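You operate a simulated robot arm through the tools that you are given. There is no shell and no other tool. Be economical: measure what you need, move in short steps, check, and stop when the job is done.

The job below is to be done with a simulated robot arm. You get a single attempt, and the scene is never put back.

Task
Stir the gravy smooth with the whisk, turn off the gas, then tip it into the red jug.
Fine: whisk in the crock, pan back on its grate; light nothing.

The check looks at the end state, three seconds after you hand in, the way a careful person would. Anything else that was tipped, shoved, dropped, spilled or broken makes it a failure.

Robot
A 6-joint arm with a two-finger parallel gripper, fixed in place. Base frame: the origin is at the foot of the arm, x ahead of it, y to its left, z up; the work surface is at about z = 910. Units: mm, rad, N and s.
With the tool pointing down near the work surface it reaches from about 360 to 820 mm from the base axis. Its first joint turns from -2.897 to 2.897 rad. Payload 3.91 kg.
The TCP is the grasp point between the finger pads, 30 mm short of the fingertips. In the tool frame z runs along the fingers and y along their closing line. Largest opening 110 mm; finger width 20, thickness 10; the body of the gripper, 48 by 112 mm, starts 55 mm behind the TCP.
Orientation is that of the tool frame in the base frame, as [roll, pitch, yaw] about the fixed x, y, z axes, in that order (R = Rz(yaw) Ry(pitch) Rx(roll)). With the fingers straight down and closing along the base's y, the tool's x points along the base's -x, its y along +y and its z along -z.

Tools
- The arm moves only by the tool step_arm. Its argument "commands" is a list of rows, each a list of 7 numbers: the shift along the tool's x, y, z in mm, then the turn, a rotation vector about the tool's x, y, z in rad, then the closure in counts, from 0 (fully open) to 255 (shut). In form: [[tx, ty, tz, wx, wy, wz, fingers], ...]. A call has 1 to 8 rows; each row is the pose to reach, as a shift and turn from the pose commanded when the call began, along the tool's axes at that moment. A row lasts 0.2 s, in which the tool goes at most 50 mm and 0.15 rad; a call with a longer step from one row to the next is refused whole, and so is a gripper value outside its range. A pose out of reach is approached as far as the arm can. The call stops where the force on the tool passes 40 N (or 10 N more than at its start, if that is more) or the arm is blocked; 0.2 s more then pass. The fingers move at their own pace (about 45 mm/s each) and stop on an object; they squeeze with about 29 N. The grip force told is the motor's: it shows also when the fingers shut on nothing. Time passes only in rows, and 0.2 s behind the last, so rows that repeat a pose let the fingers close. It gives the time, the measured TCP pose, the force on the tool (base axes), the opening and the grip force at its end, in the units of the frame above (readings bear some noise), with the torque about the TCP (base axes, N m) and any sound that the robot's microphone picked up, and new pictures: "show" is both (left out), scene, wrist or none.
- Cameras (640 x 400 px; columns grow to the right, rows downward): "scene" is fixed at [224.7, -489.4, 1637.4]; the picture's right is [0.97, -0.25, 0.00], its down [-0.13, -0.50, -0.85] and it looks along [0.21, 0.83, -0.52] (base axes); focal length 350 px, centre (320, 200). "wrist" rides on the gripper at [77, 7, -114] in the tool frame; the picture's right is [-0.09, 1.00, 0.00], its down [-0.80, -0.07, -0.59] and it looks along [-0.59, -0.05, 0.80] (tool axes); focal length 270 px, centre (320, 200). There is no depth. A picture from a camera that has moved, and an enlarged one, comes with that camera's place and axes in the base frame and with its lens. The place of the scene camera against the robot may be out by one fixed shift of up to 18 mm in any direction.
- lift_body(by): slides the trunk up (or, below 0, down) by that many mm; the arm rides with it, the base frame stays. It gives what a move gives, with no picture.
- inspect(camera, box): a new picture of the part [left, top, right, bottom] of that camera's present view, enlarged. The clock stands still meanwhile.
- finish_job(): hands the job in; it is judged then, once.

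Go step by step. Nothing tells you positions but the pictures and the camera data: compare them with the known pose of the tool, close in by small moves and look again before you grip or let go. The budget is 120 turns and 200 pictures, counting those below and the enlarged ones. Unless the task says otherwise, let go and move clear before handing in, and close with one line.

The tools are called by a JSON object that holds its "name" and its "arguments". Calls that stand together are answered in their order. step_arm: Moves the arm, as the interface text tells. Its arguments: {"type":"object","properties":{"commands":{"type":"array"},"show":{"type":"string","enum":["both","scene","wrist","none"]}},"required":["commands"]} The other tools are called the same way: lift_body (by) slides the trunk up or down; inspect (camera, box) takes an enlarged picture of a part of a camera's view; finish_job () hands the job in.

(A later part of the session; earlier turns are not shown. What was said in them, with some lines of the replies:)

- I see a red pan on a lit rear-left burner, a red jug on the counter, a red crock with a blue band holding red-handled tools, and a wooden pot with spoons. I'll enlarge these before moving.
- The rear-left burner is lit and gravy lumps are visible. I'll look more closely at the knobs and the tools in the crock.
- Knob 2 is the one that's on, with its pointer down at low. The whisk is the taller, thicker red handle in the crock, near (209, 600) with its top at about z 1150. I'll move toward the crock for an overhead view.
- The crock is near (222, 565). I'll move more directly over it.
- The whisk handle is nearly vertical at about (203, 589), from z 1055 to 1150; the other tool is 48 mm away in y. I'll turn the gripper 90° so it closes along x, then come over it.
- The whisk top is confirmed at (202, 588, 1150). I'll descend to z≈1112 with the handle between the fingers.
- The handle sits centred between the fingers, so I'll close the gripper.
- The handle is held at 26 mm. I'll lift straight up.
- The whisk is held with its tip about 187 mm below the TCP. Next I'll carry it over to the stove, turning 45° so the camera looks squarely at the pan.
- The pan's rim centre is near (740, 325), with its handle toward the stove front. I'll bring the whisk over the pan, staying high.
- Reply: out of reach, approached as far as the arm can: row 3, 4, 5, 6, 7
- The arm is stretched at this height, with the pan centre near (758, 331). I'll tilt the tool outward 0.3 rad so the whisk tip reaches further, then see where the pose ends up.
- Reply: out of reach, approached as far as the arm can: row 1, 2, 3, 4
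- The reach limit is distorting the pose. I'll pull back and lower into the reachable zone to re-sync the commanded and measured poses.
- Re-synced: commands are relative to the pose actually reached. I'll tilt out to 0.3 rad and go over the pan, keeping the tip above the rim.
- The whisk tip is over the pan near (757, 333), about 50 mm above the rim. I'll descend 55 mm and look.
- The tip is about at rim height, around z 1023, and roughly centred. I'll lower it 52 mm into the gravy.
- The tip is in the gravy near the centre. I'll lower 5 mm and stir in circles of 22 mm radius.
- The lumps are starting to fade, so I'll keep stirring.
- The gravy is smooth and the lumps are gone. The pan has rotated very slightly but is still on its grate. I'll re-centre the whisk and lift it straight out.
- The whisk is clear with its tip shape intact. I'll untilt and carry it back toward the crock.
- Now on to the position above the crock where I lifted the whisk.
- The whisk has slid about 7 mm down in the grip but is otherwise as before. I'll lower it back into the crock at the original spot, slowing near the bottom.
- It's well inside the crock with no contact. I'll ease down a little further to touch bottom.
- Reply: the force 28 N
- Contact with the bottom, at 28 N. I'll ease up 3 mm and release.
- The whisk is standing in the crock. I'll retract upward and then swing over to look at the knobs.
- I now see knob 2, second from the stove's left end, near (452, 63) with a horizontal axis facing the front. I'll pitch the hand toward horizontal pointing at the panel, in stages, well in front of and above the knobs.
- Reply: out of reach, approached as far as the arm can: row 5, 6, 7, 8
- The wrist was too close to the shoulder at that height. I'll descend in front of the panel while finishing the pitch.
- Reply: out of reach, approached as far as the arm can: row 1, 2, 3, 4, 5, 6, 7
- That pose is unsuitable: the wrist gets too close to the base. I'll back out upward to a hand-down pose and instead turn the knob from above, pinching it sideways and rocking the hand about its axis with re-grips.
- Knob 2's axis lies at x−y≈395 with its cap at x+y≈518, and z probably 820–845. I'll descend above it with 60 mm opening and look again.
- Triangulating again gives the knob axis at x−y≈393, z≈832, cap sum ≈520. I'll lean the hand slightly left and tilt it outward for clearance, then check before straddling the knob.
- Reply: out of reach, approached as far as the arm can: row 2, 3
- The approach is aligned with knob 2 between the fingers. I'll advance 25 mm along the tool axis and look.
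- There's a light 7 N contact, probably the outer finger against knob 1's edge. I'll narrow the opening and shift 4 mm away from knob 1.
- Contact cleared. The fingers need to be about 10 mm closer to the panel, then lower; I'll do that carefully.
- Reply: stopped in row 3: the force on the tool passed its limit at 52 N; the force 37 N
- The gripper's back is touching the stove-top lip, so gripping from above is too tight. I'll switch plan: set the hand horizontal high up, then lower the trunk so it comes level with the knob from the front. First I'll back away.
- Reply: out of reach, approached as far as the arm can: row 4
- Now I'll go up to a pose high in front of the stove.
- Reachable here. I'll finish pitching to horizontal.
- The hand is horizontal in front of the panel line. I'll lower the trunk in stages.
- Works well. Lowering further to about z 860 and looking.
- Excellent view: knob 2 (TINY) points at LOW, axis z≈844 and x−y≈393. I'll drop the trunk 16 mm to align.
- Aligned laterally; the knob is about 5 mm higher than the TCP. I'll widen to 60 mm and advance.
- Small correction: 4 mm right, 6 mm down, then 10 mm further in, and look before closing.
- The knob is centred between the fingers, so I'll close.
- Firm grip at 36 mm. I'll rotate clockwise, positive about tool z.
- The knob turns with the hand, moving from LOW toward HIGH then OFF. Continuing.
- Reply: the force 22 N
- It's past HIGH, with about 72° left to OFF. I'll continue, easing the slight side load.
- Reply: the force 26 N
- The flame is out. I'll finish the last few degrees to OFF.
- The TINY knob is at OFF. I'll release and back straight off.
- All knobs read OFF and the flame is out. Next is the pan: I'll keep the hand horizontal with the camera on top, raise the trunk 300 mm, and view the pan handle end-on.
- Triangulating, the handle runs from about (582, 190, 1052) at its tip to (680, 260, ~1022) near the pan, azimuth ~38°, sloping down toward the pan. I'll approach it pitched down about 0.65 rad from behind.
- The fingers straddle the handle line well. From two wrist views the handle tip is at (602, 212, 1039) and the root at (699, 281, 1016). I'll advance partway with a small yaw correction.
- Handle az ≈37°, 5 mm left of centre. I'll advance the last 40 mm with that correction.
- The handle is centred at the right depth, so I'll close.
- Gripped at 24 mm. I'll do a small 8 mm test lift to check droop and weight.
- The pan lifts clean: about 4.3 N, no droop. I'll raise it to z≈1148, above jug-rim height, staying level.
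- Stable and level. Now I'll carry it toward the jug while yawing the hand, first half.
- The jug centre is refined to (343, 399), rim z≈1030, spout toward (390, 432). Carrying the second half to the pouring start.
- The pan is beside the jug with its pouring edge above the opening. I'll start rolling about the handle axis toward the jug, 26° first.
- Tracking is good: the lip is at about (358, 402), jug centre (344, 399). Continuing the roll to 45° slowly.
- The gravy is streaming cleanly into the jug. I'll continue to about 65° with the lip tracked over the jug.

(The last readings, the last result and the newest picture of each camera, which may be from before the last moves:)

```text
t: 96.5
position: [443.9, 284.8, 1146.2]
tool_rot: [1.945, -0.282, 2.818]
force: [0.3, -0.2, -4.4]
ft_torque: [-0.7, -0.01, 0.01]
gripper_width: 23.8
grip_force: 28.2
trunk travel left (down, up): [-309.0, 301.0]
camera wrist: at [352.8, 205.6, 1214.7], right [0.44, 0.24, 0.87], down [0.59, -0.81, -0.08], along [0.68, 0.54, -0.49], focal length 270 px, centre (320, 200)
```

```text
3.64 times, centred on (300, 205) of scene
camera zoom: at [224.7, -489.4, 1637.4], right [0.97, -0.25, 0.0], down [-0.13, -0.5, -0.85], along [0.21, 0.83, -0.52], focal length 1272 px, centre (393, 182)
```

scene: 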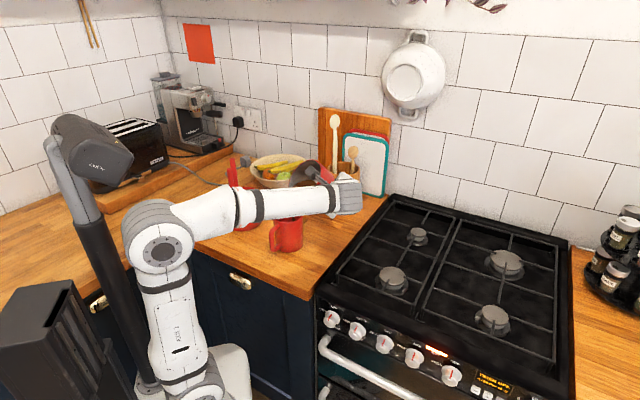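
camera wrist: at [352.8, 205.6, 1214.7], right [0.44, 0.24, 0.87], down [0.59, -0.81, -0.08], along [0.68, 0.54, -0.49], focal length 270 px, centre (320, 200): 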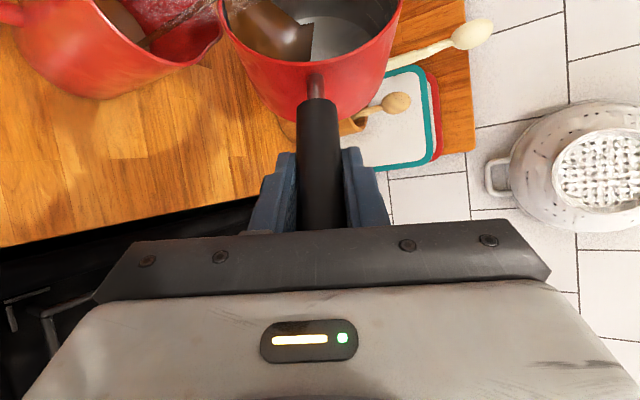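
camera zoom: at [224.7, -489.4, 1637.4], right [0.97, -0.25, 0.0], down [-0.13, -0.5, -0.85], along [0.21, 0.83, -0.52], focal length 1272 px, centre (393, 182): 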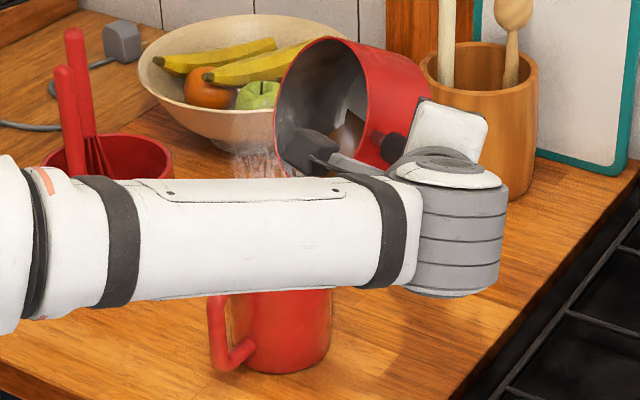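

Nearly emptied. Rolling on to 90°, moving the pan so the lip stays over the jug.

{"name": "step_arm", "arguments": {"commands": [[2.5, -1.3, -1.3, -0.025, 0, -0.049, 255], [5.5, -2.9, -2.8, -0.055, 0, -0.107, 255], [9, -4.7, -4.6, -0.09, 0, -0.175, 255], [12.5, -6.5, -6.4, -0.125, 0, -0.243, 255], [17, -9, -8.7, -0.165, 0, -0.32, 255], [21, -11, -10.7, -0.199, 0, -0.388, 255], [21, -11, -10.7, -0.199, 0, -0.388, 255], [21, -11, -10.7, -0.199, 0, -0.388, 255]], "show": "wrist"}}

{"name": "inspect", "arguments": {"camera": "scene", "box": [220, 150, 380, 260]}}

```text
t: 98.3
position: [417.3, 276.0, 1147.7]
tool_rot: [1.735, 0.094, 2.922]
force: [-0.1, 0.6, -4.2]
ft_torque: [-0.72, -0.01, 0.02]
gripper_width: 23.9
grip_force: 28.8
trunk travel left (down, up): [-309.0, 301.0]
camera wrist: at [316.4, 186.2, 1165.0], right [0.03, 0.16, 0.99], down [0.65, -0.76, 0.1], along [0.76, 0.63, -0.13], focal length 270 px, centre (320, 200)
```

wrist: 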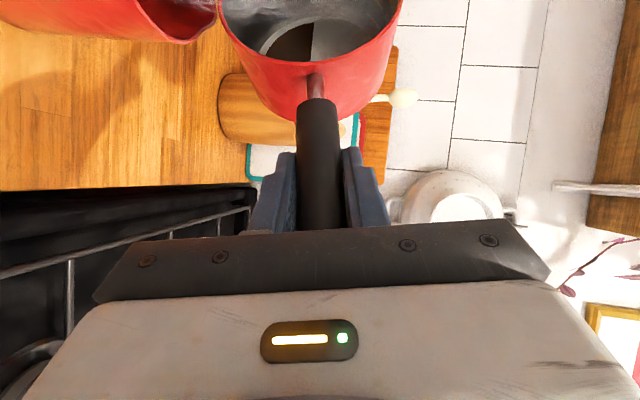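

```text
3.64 times, centred on (300, 205) of scene
camera zoom: at [224.7, -489.4, 1637.4], right [0.97, -0.25, 0.0], down [-0.13, -0.5, -0.85], along [0.21, 0.83, -0.52], focal length 1272 px, centre (393, 182)
```

zoom: 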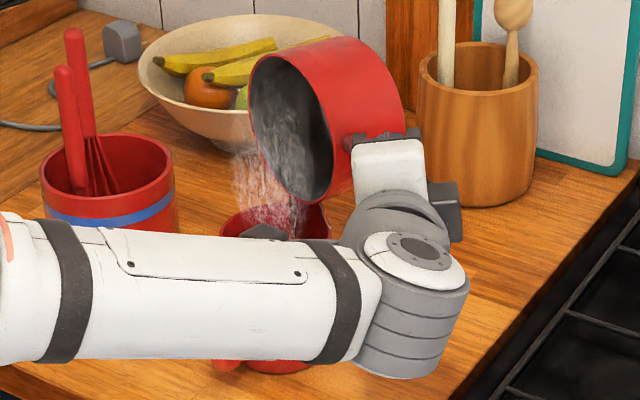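

Nearly all is out. I'll tip slightly past vertical to about 115° to drain the rest.

{"name": "step_arm", "arguments": {"commands": [[4, 0, -2, -0.03, 0, -0.06, 255], [9, 0, -4.6, -0.065, 0, -0.127, 255], [14, 0, -7.2, -0.1, 0, -0.195, 255], [19, 0, -9.7, -0.135, 0, -0.263, 255], [24, 0, -12.3, -0.17, 0, -0.332, 255], [27, 0, -13.8, -0.2, 0, -0.39, 255], [27, 0, -13.8, -0.2, 0, -0.39, 255], [27, 0, -13.8, -0.2, 0, -0.39, 255]], "show": "wrist"}}

{"name": "inspect", "arguments": {"camera": "scene", "box": [220, 150, 380, 260]}}

{"name": "inspect", "arguments": {"camera": "wrist", "box": [120, 0, 440, 200]}}

```text
t: 100.1
position: [389.6, 271.1, 1145.7]
tool_rot: [1.54, 0.48, 2.948]
force: [0.5, -0.1, -4.1]
ft_torque: [-0.73, -0.03, 0.0]
gripper_width: 23.6
grip_force: 28.9
trunk travel left (down, up): [-309.0, 301.0]
camera wrist: at [298.2, 172.2, 1113.6], right [-0.38, 0.04, 0.92], down [0.62, -0.73, 0.29], along [0.68, 0.69, 0.25], focal length 270 px, centre (320, 200)
```

wrist: 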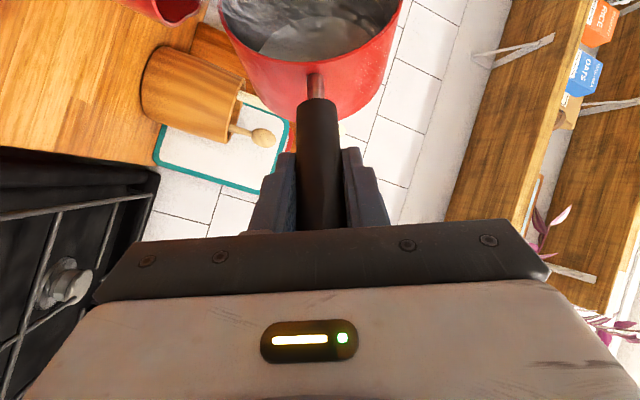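

```text
3.64 times, centred on (300, 205) of scene
camera zoom: at [224.7, -489.4, 1637.4], right [0.97, -0.25, 0.0], down [-0.13, -0.5, -0.85], along [0.21, 0.83, -0.52], focal length 1272 px, centre (393, 182)
```

zoom: 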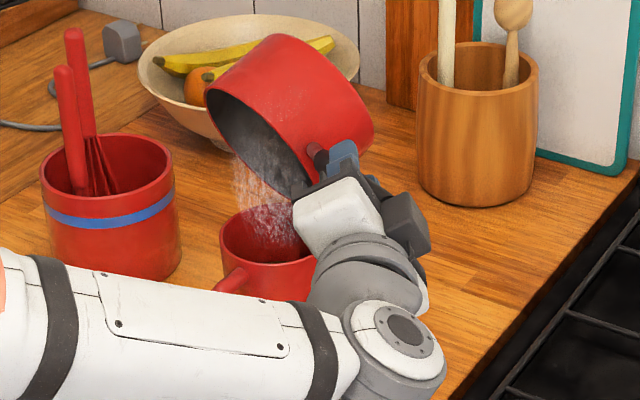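

```text
2.00 times, centred on (280, 100) of wrist
camera zoom: at [298.2, 172.2, 1113.6], right [-0.38, 0.04, 0.92], down [0.62, -0.73, 0.29], along [0.68, 0.69, 0.25], focal length 541 px, centre (400, 400)
```

zoom: 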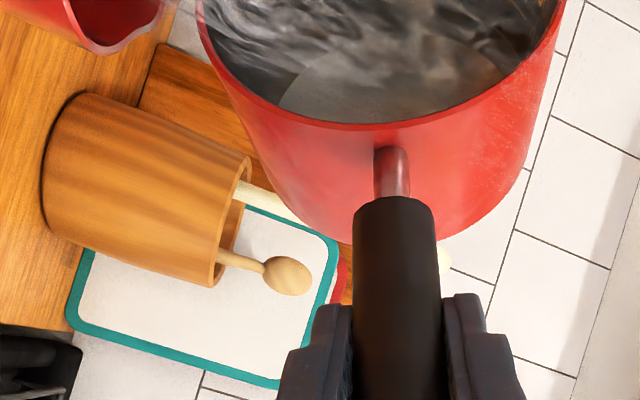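

The pan looks empty. I'll hold briefly for drips, then roll back along the same path.

{"name": "step_arm", "arguments": {"commands": [[0, 0, 0, 0, 0, 0, 255], [0, 0, 0, 0, 0, 0, 255], [0, 0, 0, 0, 0, 0, 255], [0, 0, 0, 0, 0, 0, 255], [-6, -2.6, 3, 0.05, 0, 0.0975, 255], [-12, -5.3, 6.2, 0.1, 0, 0.195, 255], [-18, -8, 9.3, 0.15, 0, 0.2925, 255], [-25, -11, 12.7, 0.2, 0, 0.39, 255]], "show": "scene"}}

{"name": "step_arm", "arguments": {"commands": [[-4, 0, 2, 0.035, 0, 0.068, 255], [-8, 0, 4.1, 0.07, 0, 0.136, 255], [-12, 0, 6.1, 0.105, 0, 0.205, 255], [-16, 0, 8.2, 0.14, 0, 0.273, 255], [-20, 0, 10.3, 0.175, 0, 0.341, 255], [-23, 0, 11.8, 0.2, 0, 0.39, 255]], "show": "wrist"}}

```text
t: 101.9
position: [417.3, 278.4, 1149.4]
tool_rot: [1.737, 0.091, 2.92]
force: [-0.1, 0.4, -5.0]
ft_torque: [-0.73, 0.04, -0.03]
gripper_width: 23.9
grip_force: 28.6
trunk travel left (down, up): [-309.0, 301.0]
```

scene: 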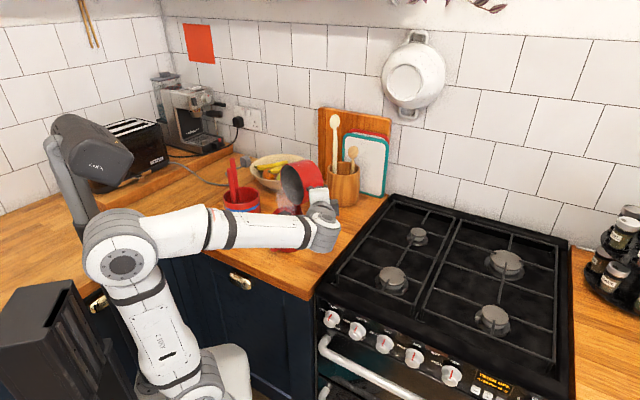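

```text
t: 103.3
position: [442.6, 284.9, 1148.5]
tool_rot: [1.946, -0.283, 2.817]
force: [-0.4, -0.3, -4.2]
ft_torque: [-0.7, 0.0, 0.01]
gripper_width: 23.8
grip_force: 28.8
trunk travel left (down, up): [-309.0, 301.0]
camera wrist: at [352.9, 205.6, 1216.6], right [0.44, 0.24, 0.86], down [0.58, -0.81, -0.08], along [0.68, 0.54, -0.5], focal length 270 px, centre (320, 200)
```

wrist: 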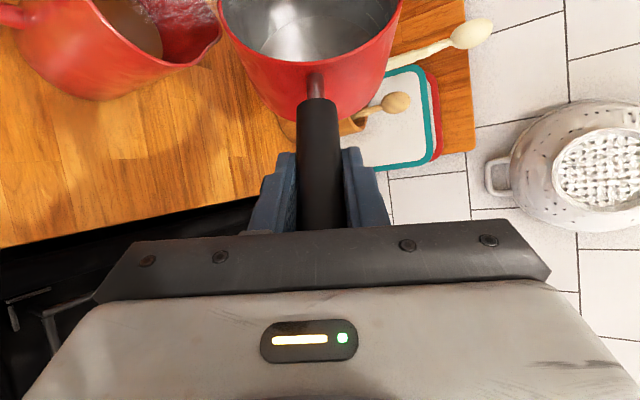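

The pan is empty and the gravy is in the jug. I'll roll the rest of the way back to level.

{"name": "step_arm", "arguments": {"commands": [[-2, 1, 1, 0.0647, 0, 0.126, 255], [-4, 2, 2, 0.1294, 0, 0.2525, 255], [-6, 3, 3, 0.194, 0, 0.379, 255], [-8, 4, 4, 0.2587, 0, 0.505, 255], [-10, 5, 5, 0.323, 0, 0.631, 255], [-12, 6, 6, 0.388, 0, 0.757, 255], [-14, 7, 7, 0.453, 0, 0.884, 255], [-15, 7.9, 7.7, 0.5175, 0, 1.01, 255]]}}

{"name": "inspect", "arguments": {"camera": "wrist", "box": [120, 0, 440, 240]}}

```text
t: 105.1
position: [461.9, 287.7, 1147.8]
tool_rot: [3.139, -0.907, 1.818]
force: [0.5, -0.5, -5.1]
ft_torque: [-0.64, -0.17, 0.03]
gripper_width: 23.9
grip_force: 29.1
trunk travel left (down, up): [-309.0, 301.0]
camera wrist: at [478.5, 249.6, 1280.3], right [0.98, 0.19, -0.07], down [0.17, -0.95, -0.27], along [-0.11, 0.25, -0.96], focal length 270 px, centre (320, 200)
```

scene: 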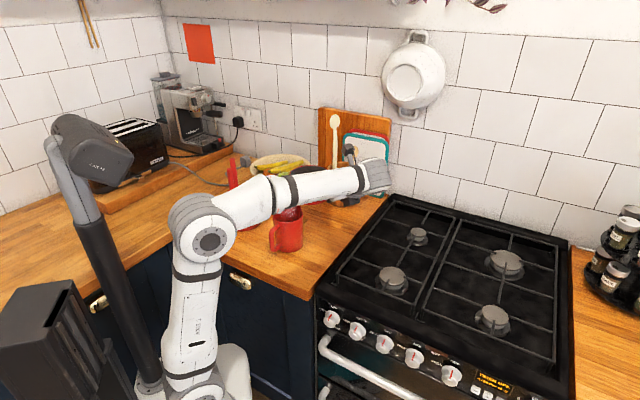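
wrist: 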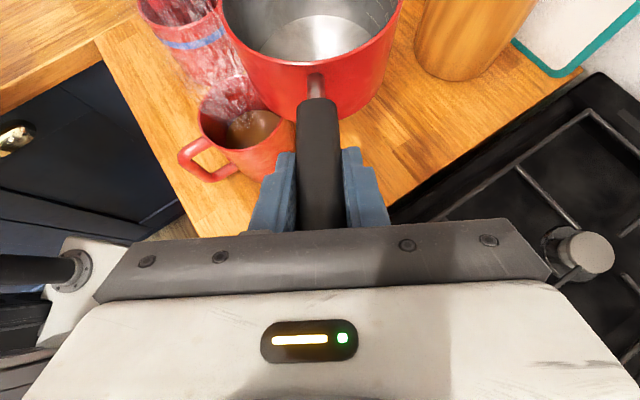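

```text
1.67 times, centred on (280, 120) of wrist
camera zoom: at [478.5, 249.6, 1280.3], right [0.98, 0.19, -0.07], down [0.17, -0.95, -0.27], along [-0.11, 0.25, -0.96], focal length 450 px, centre (387, 333)
```

zoom: 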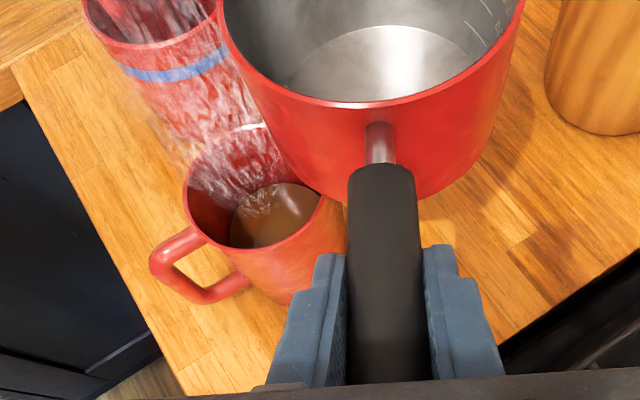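

Clean pour with no spill visible on the counter. I'll carry the pan back to its grate by the reverse path.

{"name": "step_arm", "arguments": {"commands": [[-3, 10, -4, -0.057, 0, 0.0446, 255], [-6, 20.5, -7.6, -0.114, 0, 0.089, 255], [-9, 31, -11.4, -0.171, 0, 0.134, 255], [-12, 41, -15, -0.2285, 0, 0.1785, 255], [-15, 51, -19, -0.286, 0, 0.223, 255], [-18, 61.5, -22.7, -0.343, 0, 0.268, 255], [-21, 72, -26.5, -0.4, 0, 0.312, 255], [-23.7, 82.1, -30.3, -0.457, 0, 0.357, 255]], "show": "none"}}

```text
t: 106.9
position: [550.9, 271.0, 1148.6]
tool_rot: [3.134, -0.913, 1.242]
force: [0.2, 0.1, -5.8]
ft_torque: [-0.59, 0.2, 0.0]
gripper_width: 24.0
grip_force: 28.6
trunk travel left (down, up): [-309.0, 301.0]
```

{"name": "step_arm", "arguments": {"commands": [[0.6, 12.3, 0.5, -0.0585, 0, 0.045, 255], [1.2, 24.6, 1, -0.117, 0, 0.0905, 255], [1.9, 37, 1.5, -0.1755, 0, 0.136, 255], [2.5, 49.3, 2, -0.234, 0, 0.181, 255], [3.1, 61.6, 2.6, -0.2925, 0, 0.226, 255], [3.8, 74, 3.1, -0.351, 0, 0.2715, 255], [4.4, 86.3, 3.6, -0.4095, 0, 0.317, 255], [5, 98.6, 4.1, -0.468, 0, 0.362, 255]]}}

```text
t: 108.7
position: [645.6, 245.8, 1150.7]
tool_rot: [3.137, -0.915, 0.649]
force: [0.2, -0.3, -5.5]
ft_torque: [-0.39, 0.53, -0.01]
gripper_width: 23.9
grip_force: 28.8
trunk travel left (down, up): [-309.0, 301.0]
camera wrist: at [614.8, 215.2, 1281.9], right [0.56, -0.83, -0.07], down [-0.81, -0.52, -0.27], along [0.19, 0.2, -0.96], focal length 270 px, centre (320, 200)
```

scene: 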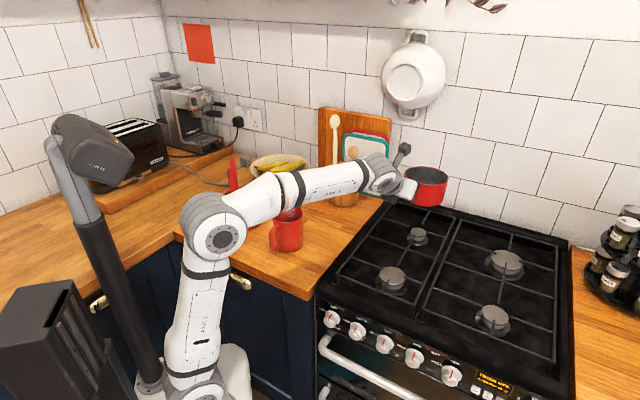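
wrist: 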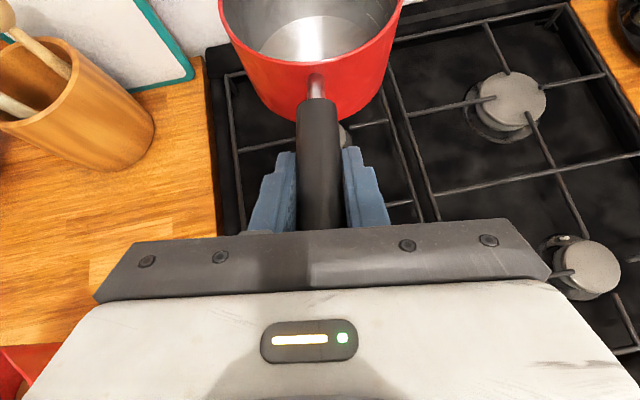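

Back over its burner in the same pose as lifted. I'll lower to just above the grate.

{"name": "step_arm", "arguments": {"commands": [[-16, 0, 12.2, 0, 0, 0, 255], [-34, 0, 26, 0, 0, 0, 255], [-52, 0, 40, 0, 0, 0, 255], [-70, 0, 53.8, 0, 0, 0, 255], [-82, 0, 63, 0, 0, 0, 255], [-90, 0, 69, 0, 0, 0, 255], [-92.8, 0, 71.3, 0, 0, 0, 255], [-92.8, 0, 71.3, 0, 0, 0, 255]], "show": "none"}}

{"name": "step_arm", "arguments": {"commands": [[-2, 0, 1.5, 0, 0, 0, 255], [-4, 0, 3, 0, 0, 0, 255], [-5.5, 0, 4.2, 0, 0, 0, 255], [-5.5, 0, 4.2, 0, 0, 0, 255]], "show": "wrist"}}

{"name": "inspect", "arguments": {"camera": "scene", "box": [350, 160, 470, 260]}}

```text
t: 110.5
position: [645.7, 246.1, 1033.5]
tool_rot: [3.137, -0.916, 0.651]
force: [-0.4, -0.5, -4.7]
ft_torque: [-0.39, 0.55, -0.01]
gripper_width: 23.8
grip_force: 29.3
trunk travel left (down, up): [-309.0, 301.0]
```

```text
t: 111.5
position: [644.4, 245.7, 1028.5]
tool_rot: [3.135, -0.919, 0.651]
force: [1.5, 2.5, 0.7]
ft_torque: [0.45, -0.5, 0.11]
gripper_width: 23.9
grip_force: 29.2
trunk travel left (down, up): [-309.0, 301.0]
camera wrist: at [613.5, 214.7, 1159.6], right [0.56, -0.83, -0.07], down [-0.81, -0.52, -0.27], along [0.19, 0.21, -0.96], focal length 270 px, centre (320, 200)
```

wrist: 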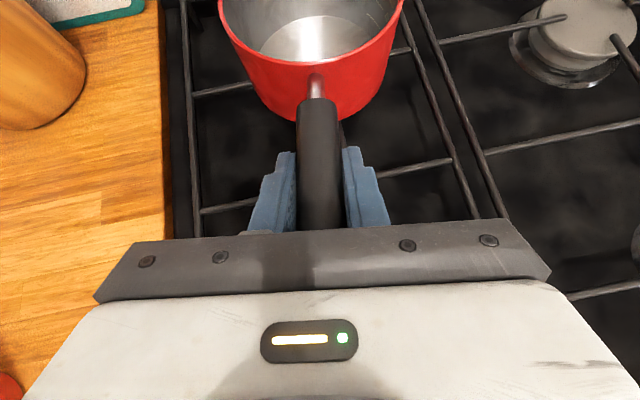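

```text
4.00 times, centred on (410, 210) of scene
camera zoom: at [224.7, -489.4, 1637.4], right [0.97, -0.25, 0.0], down [-0.13, -0.5, -0.85], along [0.21, 0.83, -0.52], focal length 1399 px, centre (-40, 160)
```

zoom: 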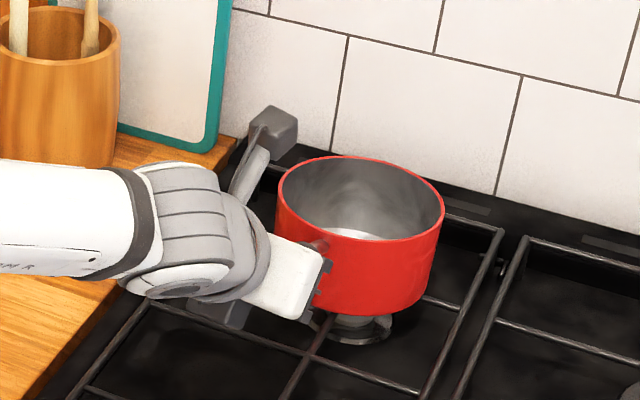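

The pan is touching the grate. I'll settle 1.5 mm more, then open gently.

{"name": "step_arm", "arguments": {"commands": [[-1.2, 0, 0.9, 0, 0, 0, 255], [-1.2, 0, 0.9, 0, 0, 0, 190], [-1.2, 0, 0.9, 0, 0, 0, 150], [-1.2, 0, 0.9, 0, 0, 0, 116], [-1.2, 0, 0.9, 0, 0, 0, 116], [-1.2, 0, 0.9, 0, 0, 0, 116]], "show": "wrist"}}

{"name": "inspect", "arguments": {"camera": "scene", "box": [350, 160, 470, 260]}}

```text
t: 112.9
position: [643.4, 245.2, 1026.5]
tool_rot: [3.136, -0.915, 0.651]
force: [1.1, 0.3, 0.6]
ft_torque: [0.01, 0.02, 0.03]
gripper_width: 59.6
grip_force: 0.0
trunk travel left (down, up): [-309.0, 301.0]
camera wrist: at [613.3, 214.4, 1157.1], right [0.56, -0.83, -0.07], down [-0.81, -0.52, -0.27], along [0.19, 0.2, -0.96], focal length 270 px, centre (320, 200)
```

wrist: 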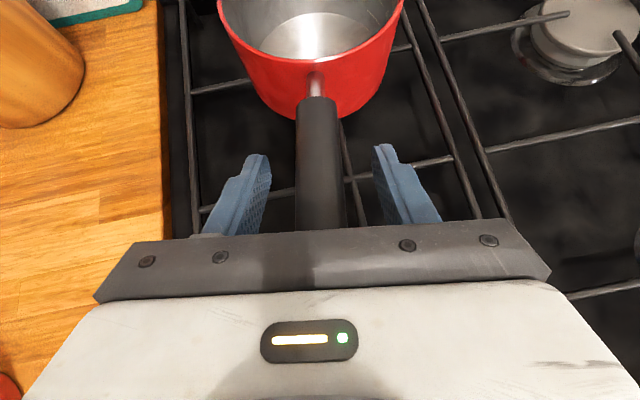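

```text
4.00 times, centred on (410, 210) of scene
camera zoom: at [224.7, -489.4, 1637.4], right [0.97, -0.25, 0.0], down [-0.13, -0.5, -0.85], along [0.21, 0.83, -0.52], focal length 1399 px, centre (-40, 160)
```

zoom: 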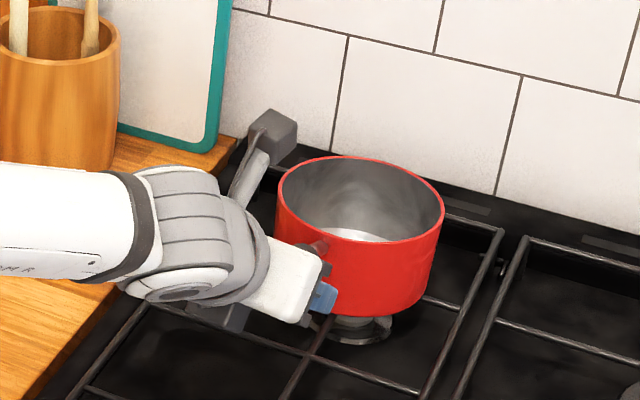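

Released, and the pan sits steady on the grate. I'll withdraw along the tool axis and move well clear.

{"name": "step_arm", "arguments": {"commands": [[0, 0, -15, 0, 0, 0, 116], [0, 0, -40, 0, 0, 0, 116], [0, 0, -75, 0, 0, 0, 116], [0, 0, -115, 0, 0, 0, 116], [0, 0, -155, 0, 0, 0, 116], [0, 0, -195, 0, 0, 0, 116], [0, 0, -225, 0, 0, 0, 116]]}}

{"name": "inspect", "arguments": {"camera": "scene", "box": [350, 160, 470, 260]}}

{"name": "inspect", "arguments": {"camera": "scene", "box": [200, 130, 360, 270]}}

```text
t: 114.5
position: [500.9, 138.5, 1163.0]
tool_rot: [3.136, -0.916, 0.65]
force: [-0.8, 0.2, 1.0]
ft_torque: [0.01, 0.01, 0.0]
gripper_width: 59.7
grip_force: 0.0
trunk travel left (down, up): [-309.0, 301.0]
camera wrist: at [469.8, 107.4, 1294.9], right [0.56, -0.83, -0.07], down [-0.81, -0.52, -0.27], along [0.19, 0.21, -0.96], focal length 270 px, centre (320, 200)
```

scene: 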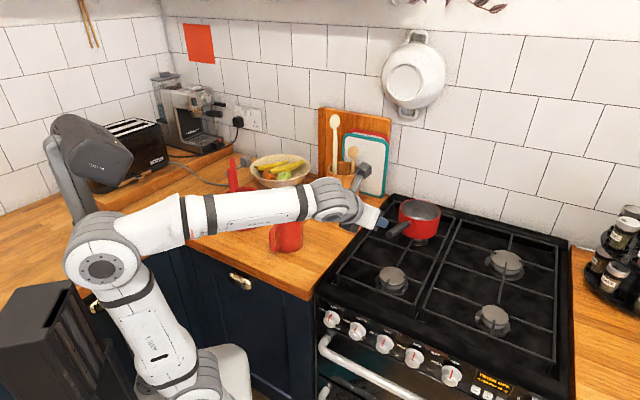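
wrist: 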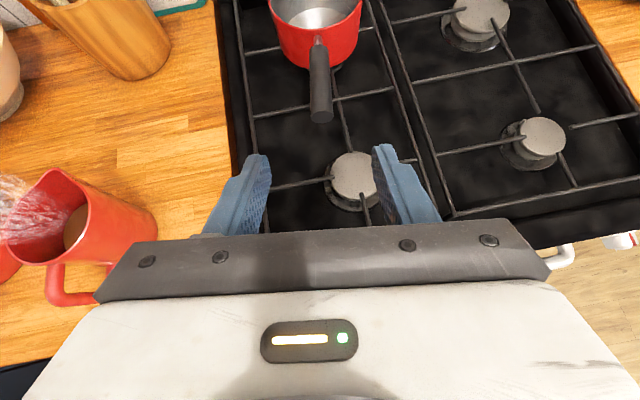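

```text
4.00 times, centred on (410, 210) of scene
camera zoom: at [224.7, -489.4, 1637.4], right [0.97, -0.25, 0.0], down [-0.13, -0.5, -0.85], along [0.21, 0.83, -0.52], focal length 1399 px, centre (-40, 160)
```

zoom: 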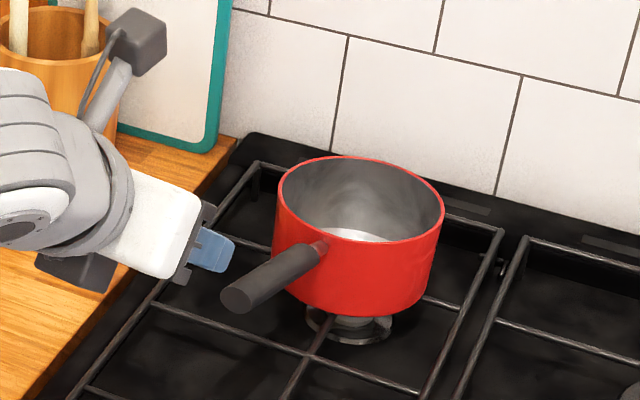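

```text
2.86 times, centred on (280, 200) of scene
camera zoom: at [224.7, -489.4, 1637.4], right [0.97, -0.25, 0.0], down [-0.13, -0.5, -0.85], along [0.21, 0.83, -0.52], focal length 999 px, centre (434, 200)
```

zoom: 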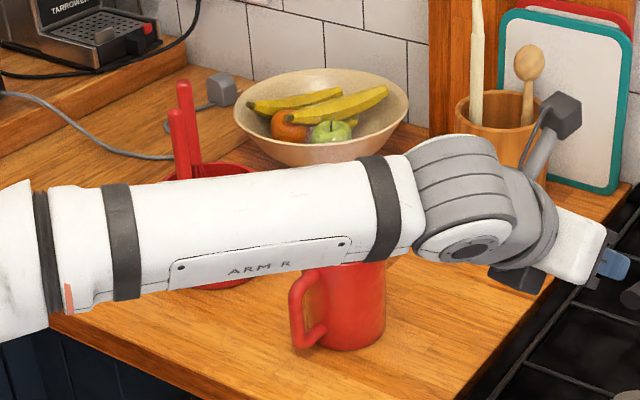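

Pan placed. I'll raise the trunk to clear the view and verify the crock, jug, counter and knobs.

{"name": "lift_body", "arguments": {"by": 250}}

{"name": "inspect", "arguments": {"camera": "scene", "box": [200, 130, 360, 270]}}

{"name": "inspect", "arguments": {"camera": "scene", "box": [310, 180, 530, 400]}}

{"name": "inspect", "arguments": {"camera": "scene", "box": [310, 300, 470, 400]}}

{"name": "inspect", "arguments": {"camera": "wrist", "box": [0, 0, 640, 400]}}

```text
t: 117.1
position: [501.9, 138.9, 1413.0]
tool_rot: [3.137, -0.914, 0.649]
force: [-0.1, -0.6, 0.2]
ft_torque: [-0.04, 0.03, 0.04]
gripper_width: 59.9
grip_force: 0.1
trunk travel left (down, up): [-559.0, 51.0]
```

```text
2.86 times, centred on (280, 200) of scene
camera zoom: at [224.7, -489.4, 1637.4], right [0.97, -0.25, 0.0], down [-0.13, -0.5, -0.85], along [0.21, 0.83, -0.52], focal length 999 px, centre (434, 200)
```

zoom: 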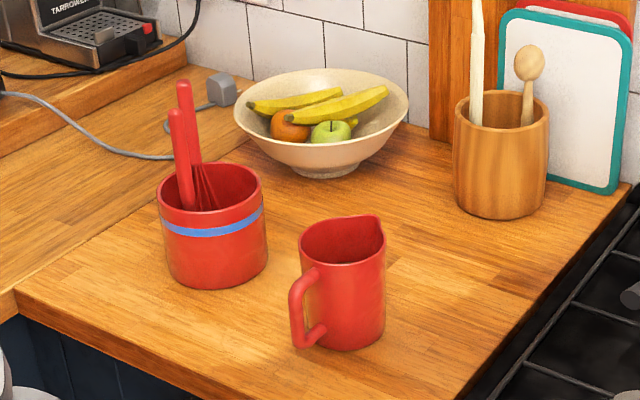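

```text
1.82 times, centred on (420, 290) of scene
camera zoom: at [224.7, -489.4, 1637.4], right [0.97, -0.25, 0.0], down [-0.13, -0.5, -0.85], along [0.21, 0.83, -0.52], focal length 636 px, centre (138, 36)
```

zoom: 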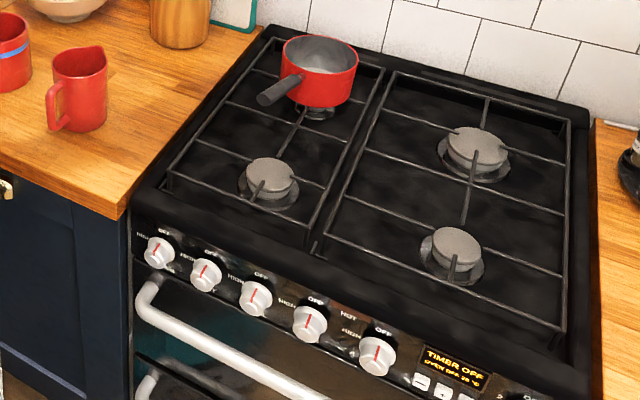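

```text
4.00 times, centred on (390, 350) of scene
camera zoom: at [224.7, -489.4, 1637.4], right [0.97, -0.25, 0.0], down [-0.13, -0.5, -0.85], along [0.21, 0.83, -0.52], focal length 1399 px, centre (40, -400)
```

zoom: 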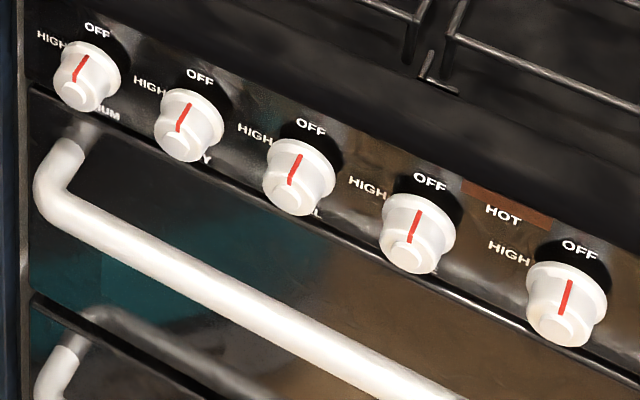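

```text
1.00 times, centred on (320, 200) of wrist (not enlarged: the box is as wide or as high as the picture)
camera zoom: at [470.5, 107.7, 1544.5], right [0.56, -0.83, -0.07], down [-0.81, -0.52, -0.27], along [0.19, 0.21, -0.96], focal length 270 px, centre (320, 200)
```

zoom: 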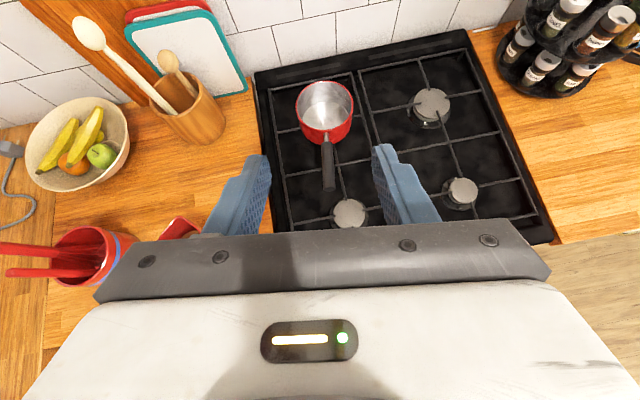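

Everything is in place: all knobs OFF, pan on its grate, whisk in the crock, gravy in the jug, and no spill on the counter. Handing in.

{"name": "finish_job", "arguments": {}}

```text
The job is handed in.
```

The gravy is stirred smooth and poured into the red jug, the gas is off, the whisk is back in the crock and the empty pan is on its grate; nothing looked spilled, though the pan turned slightly on its grate while I stirred.
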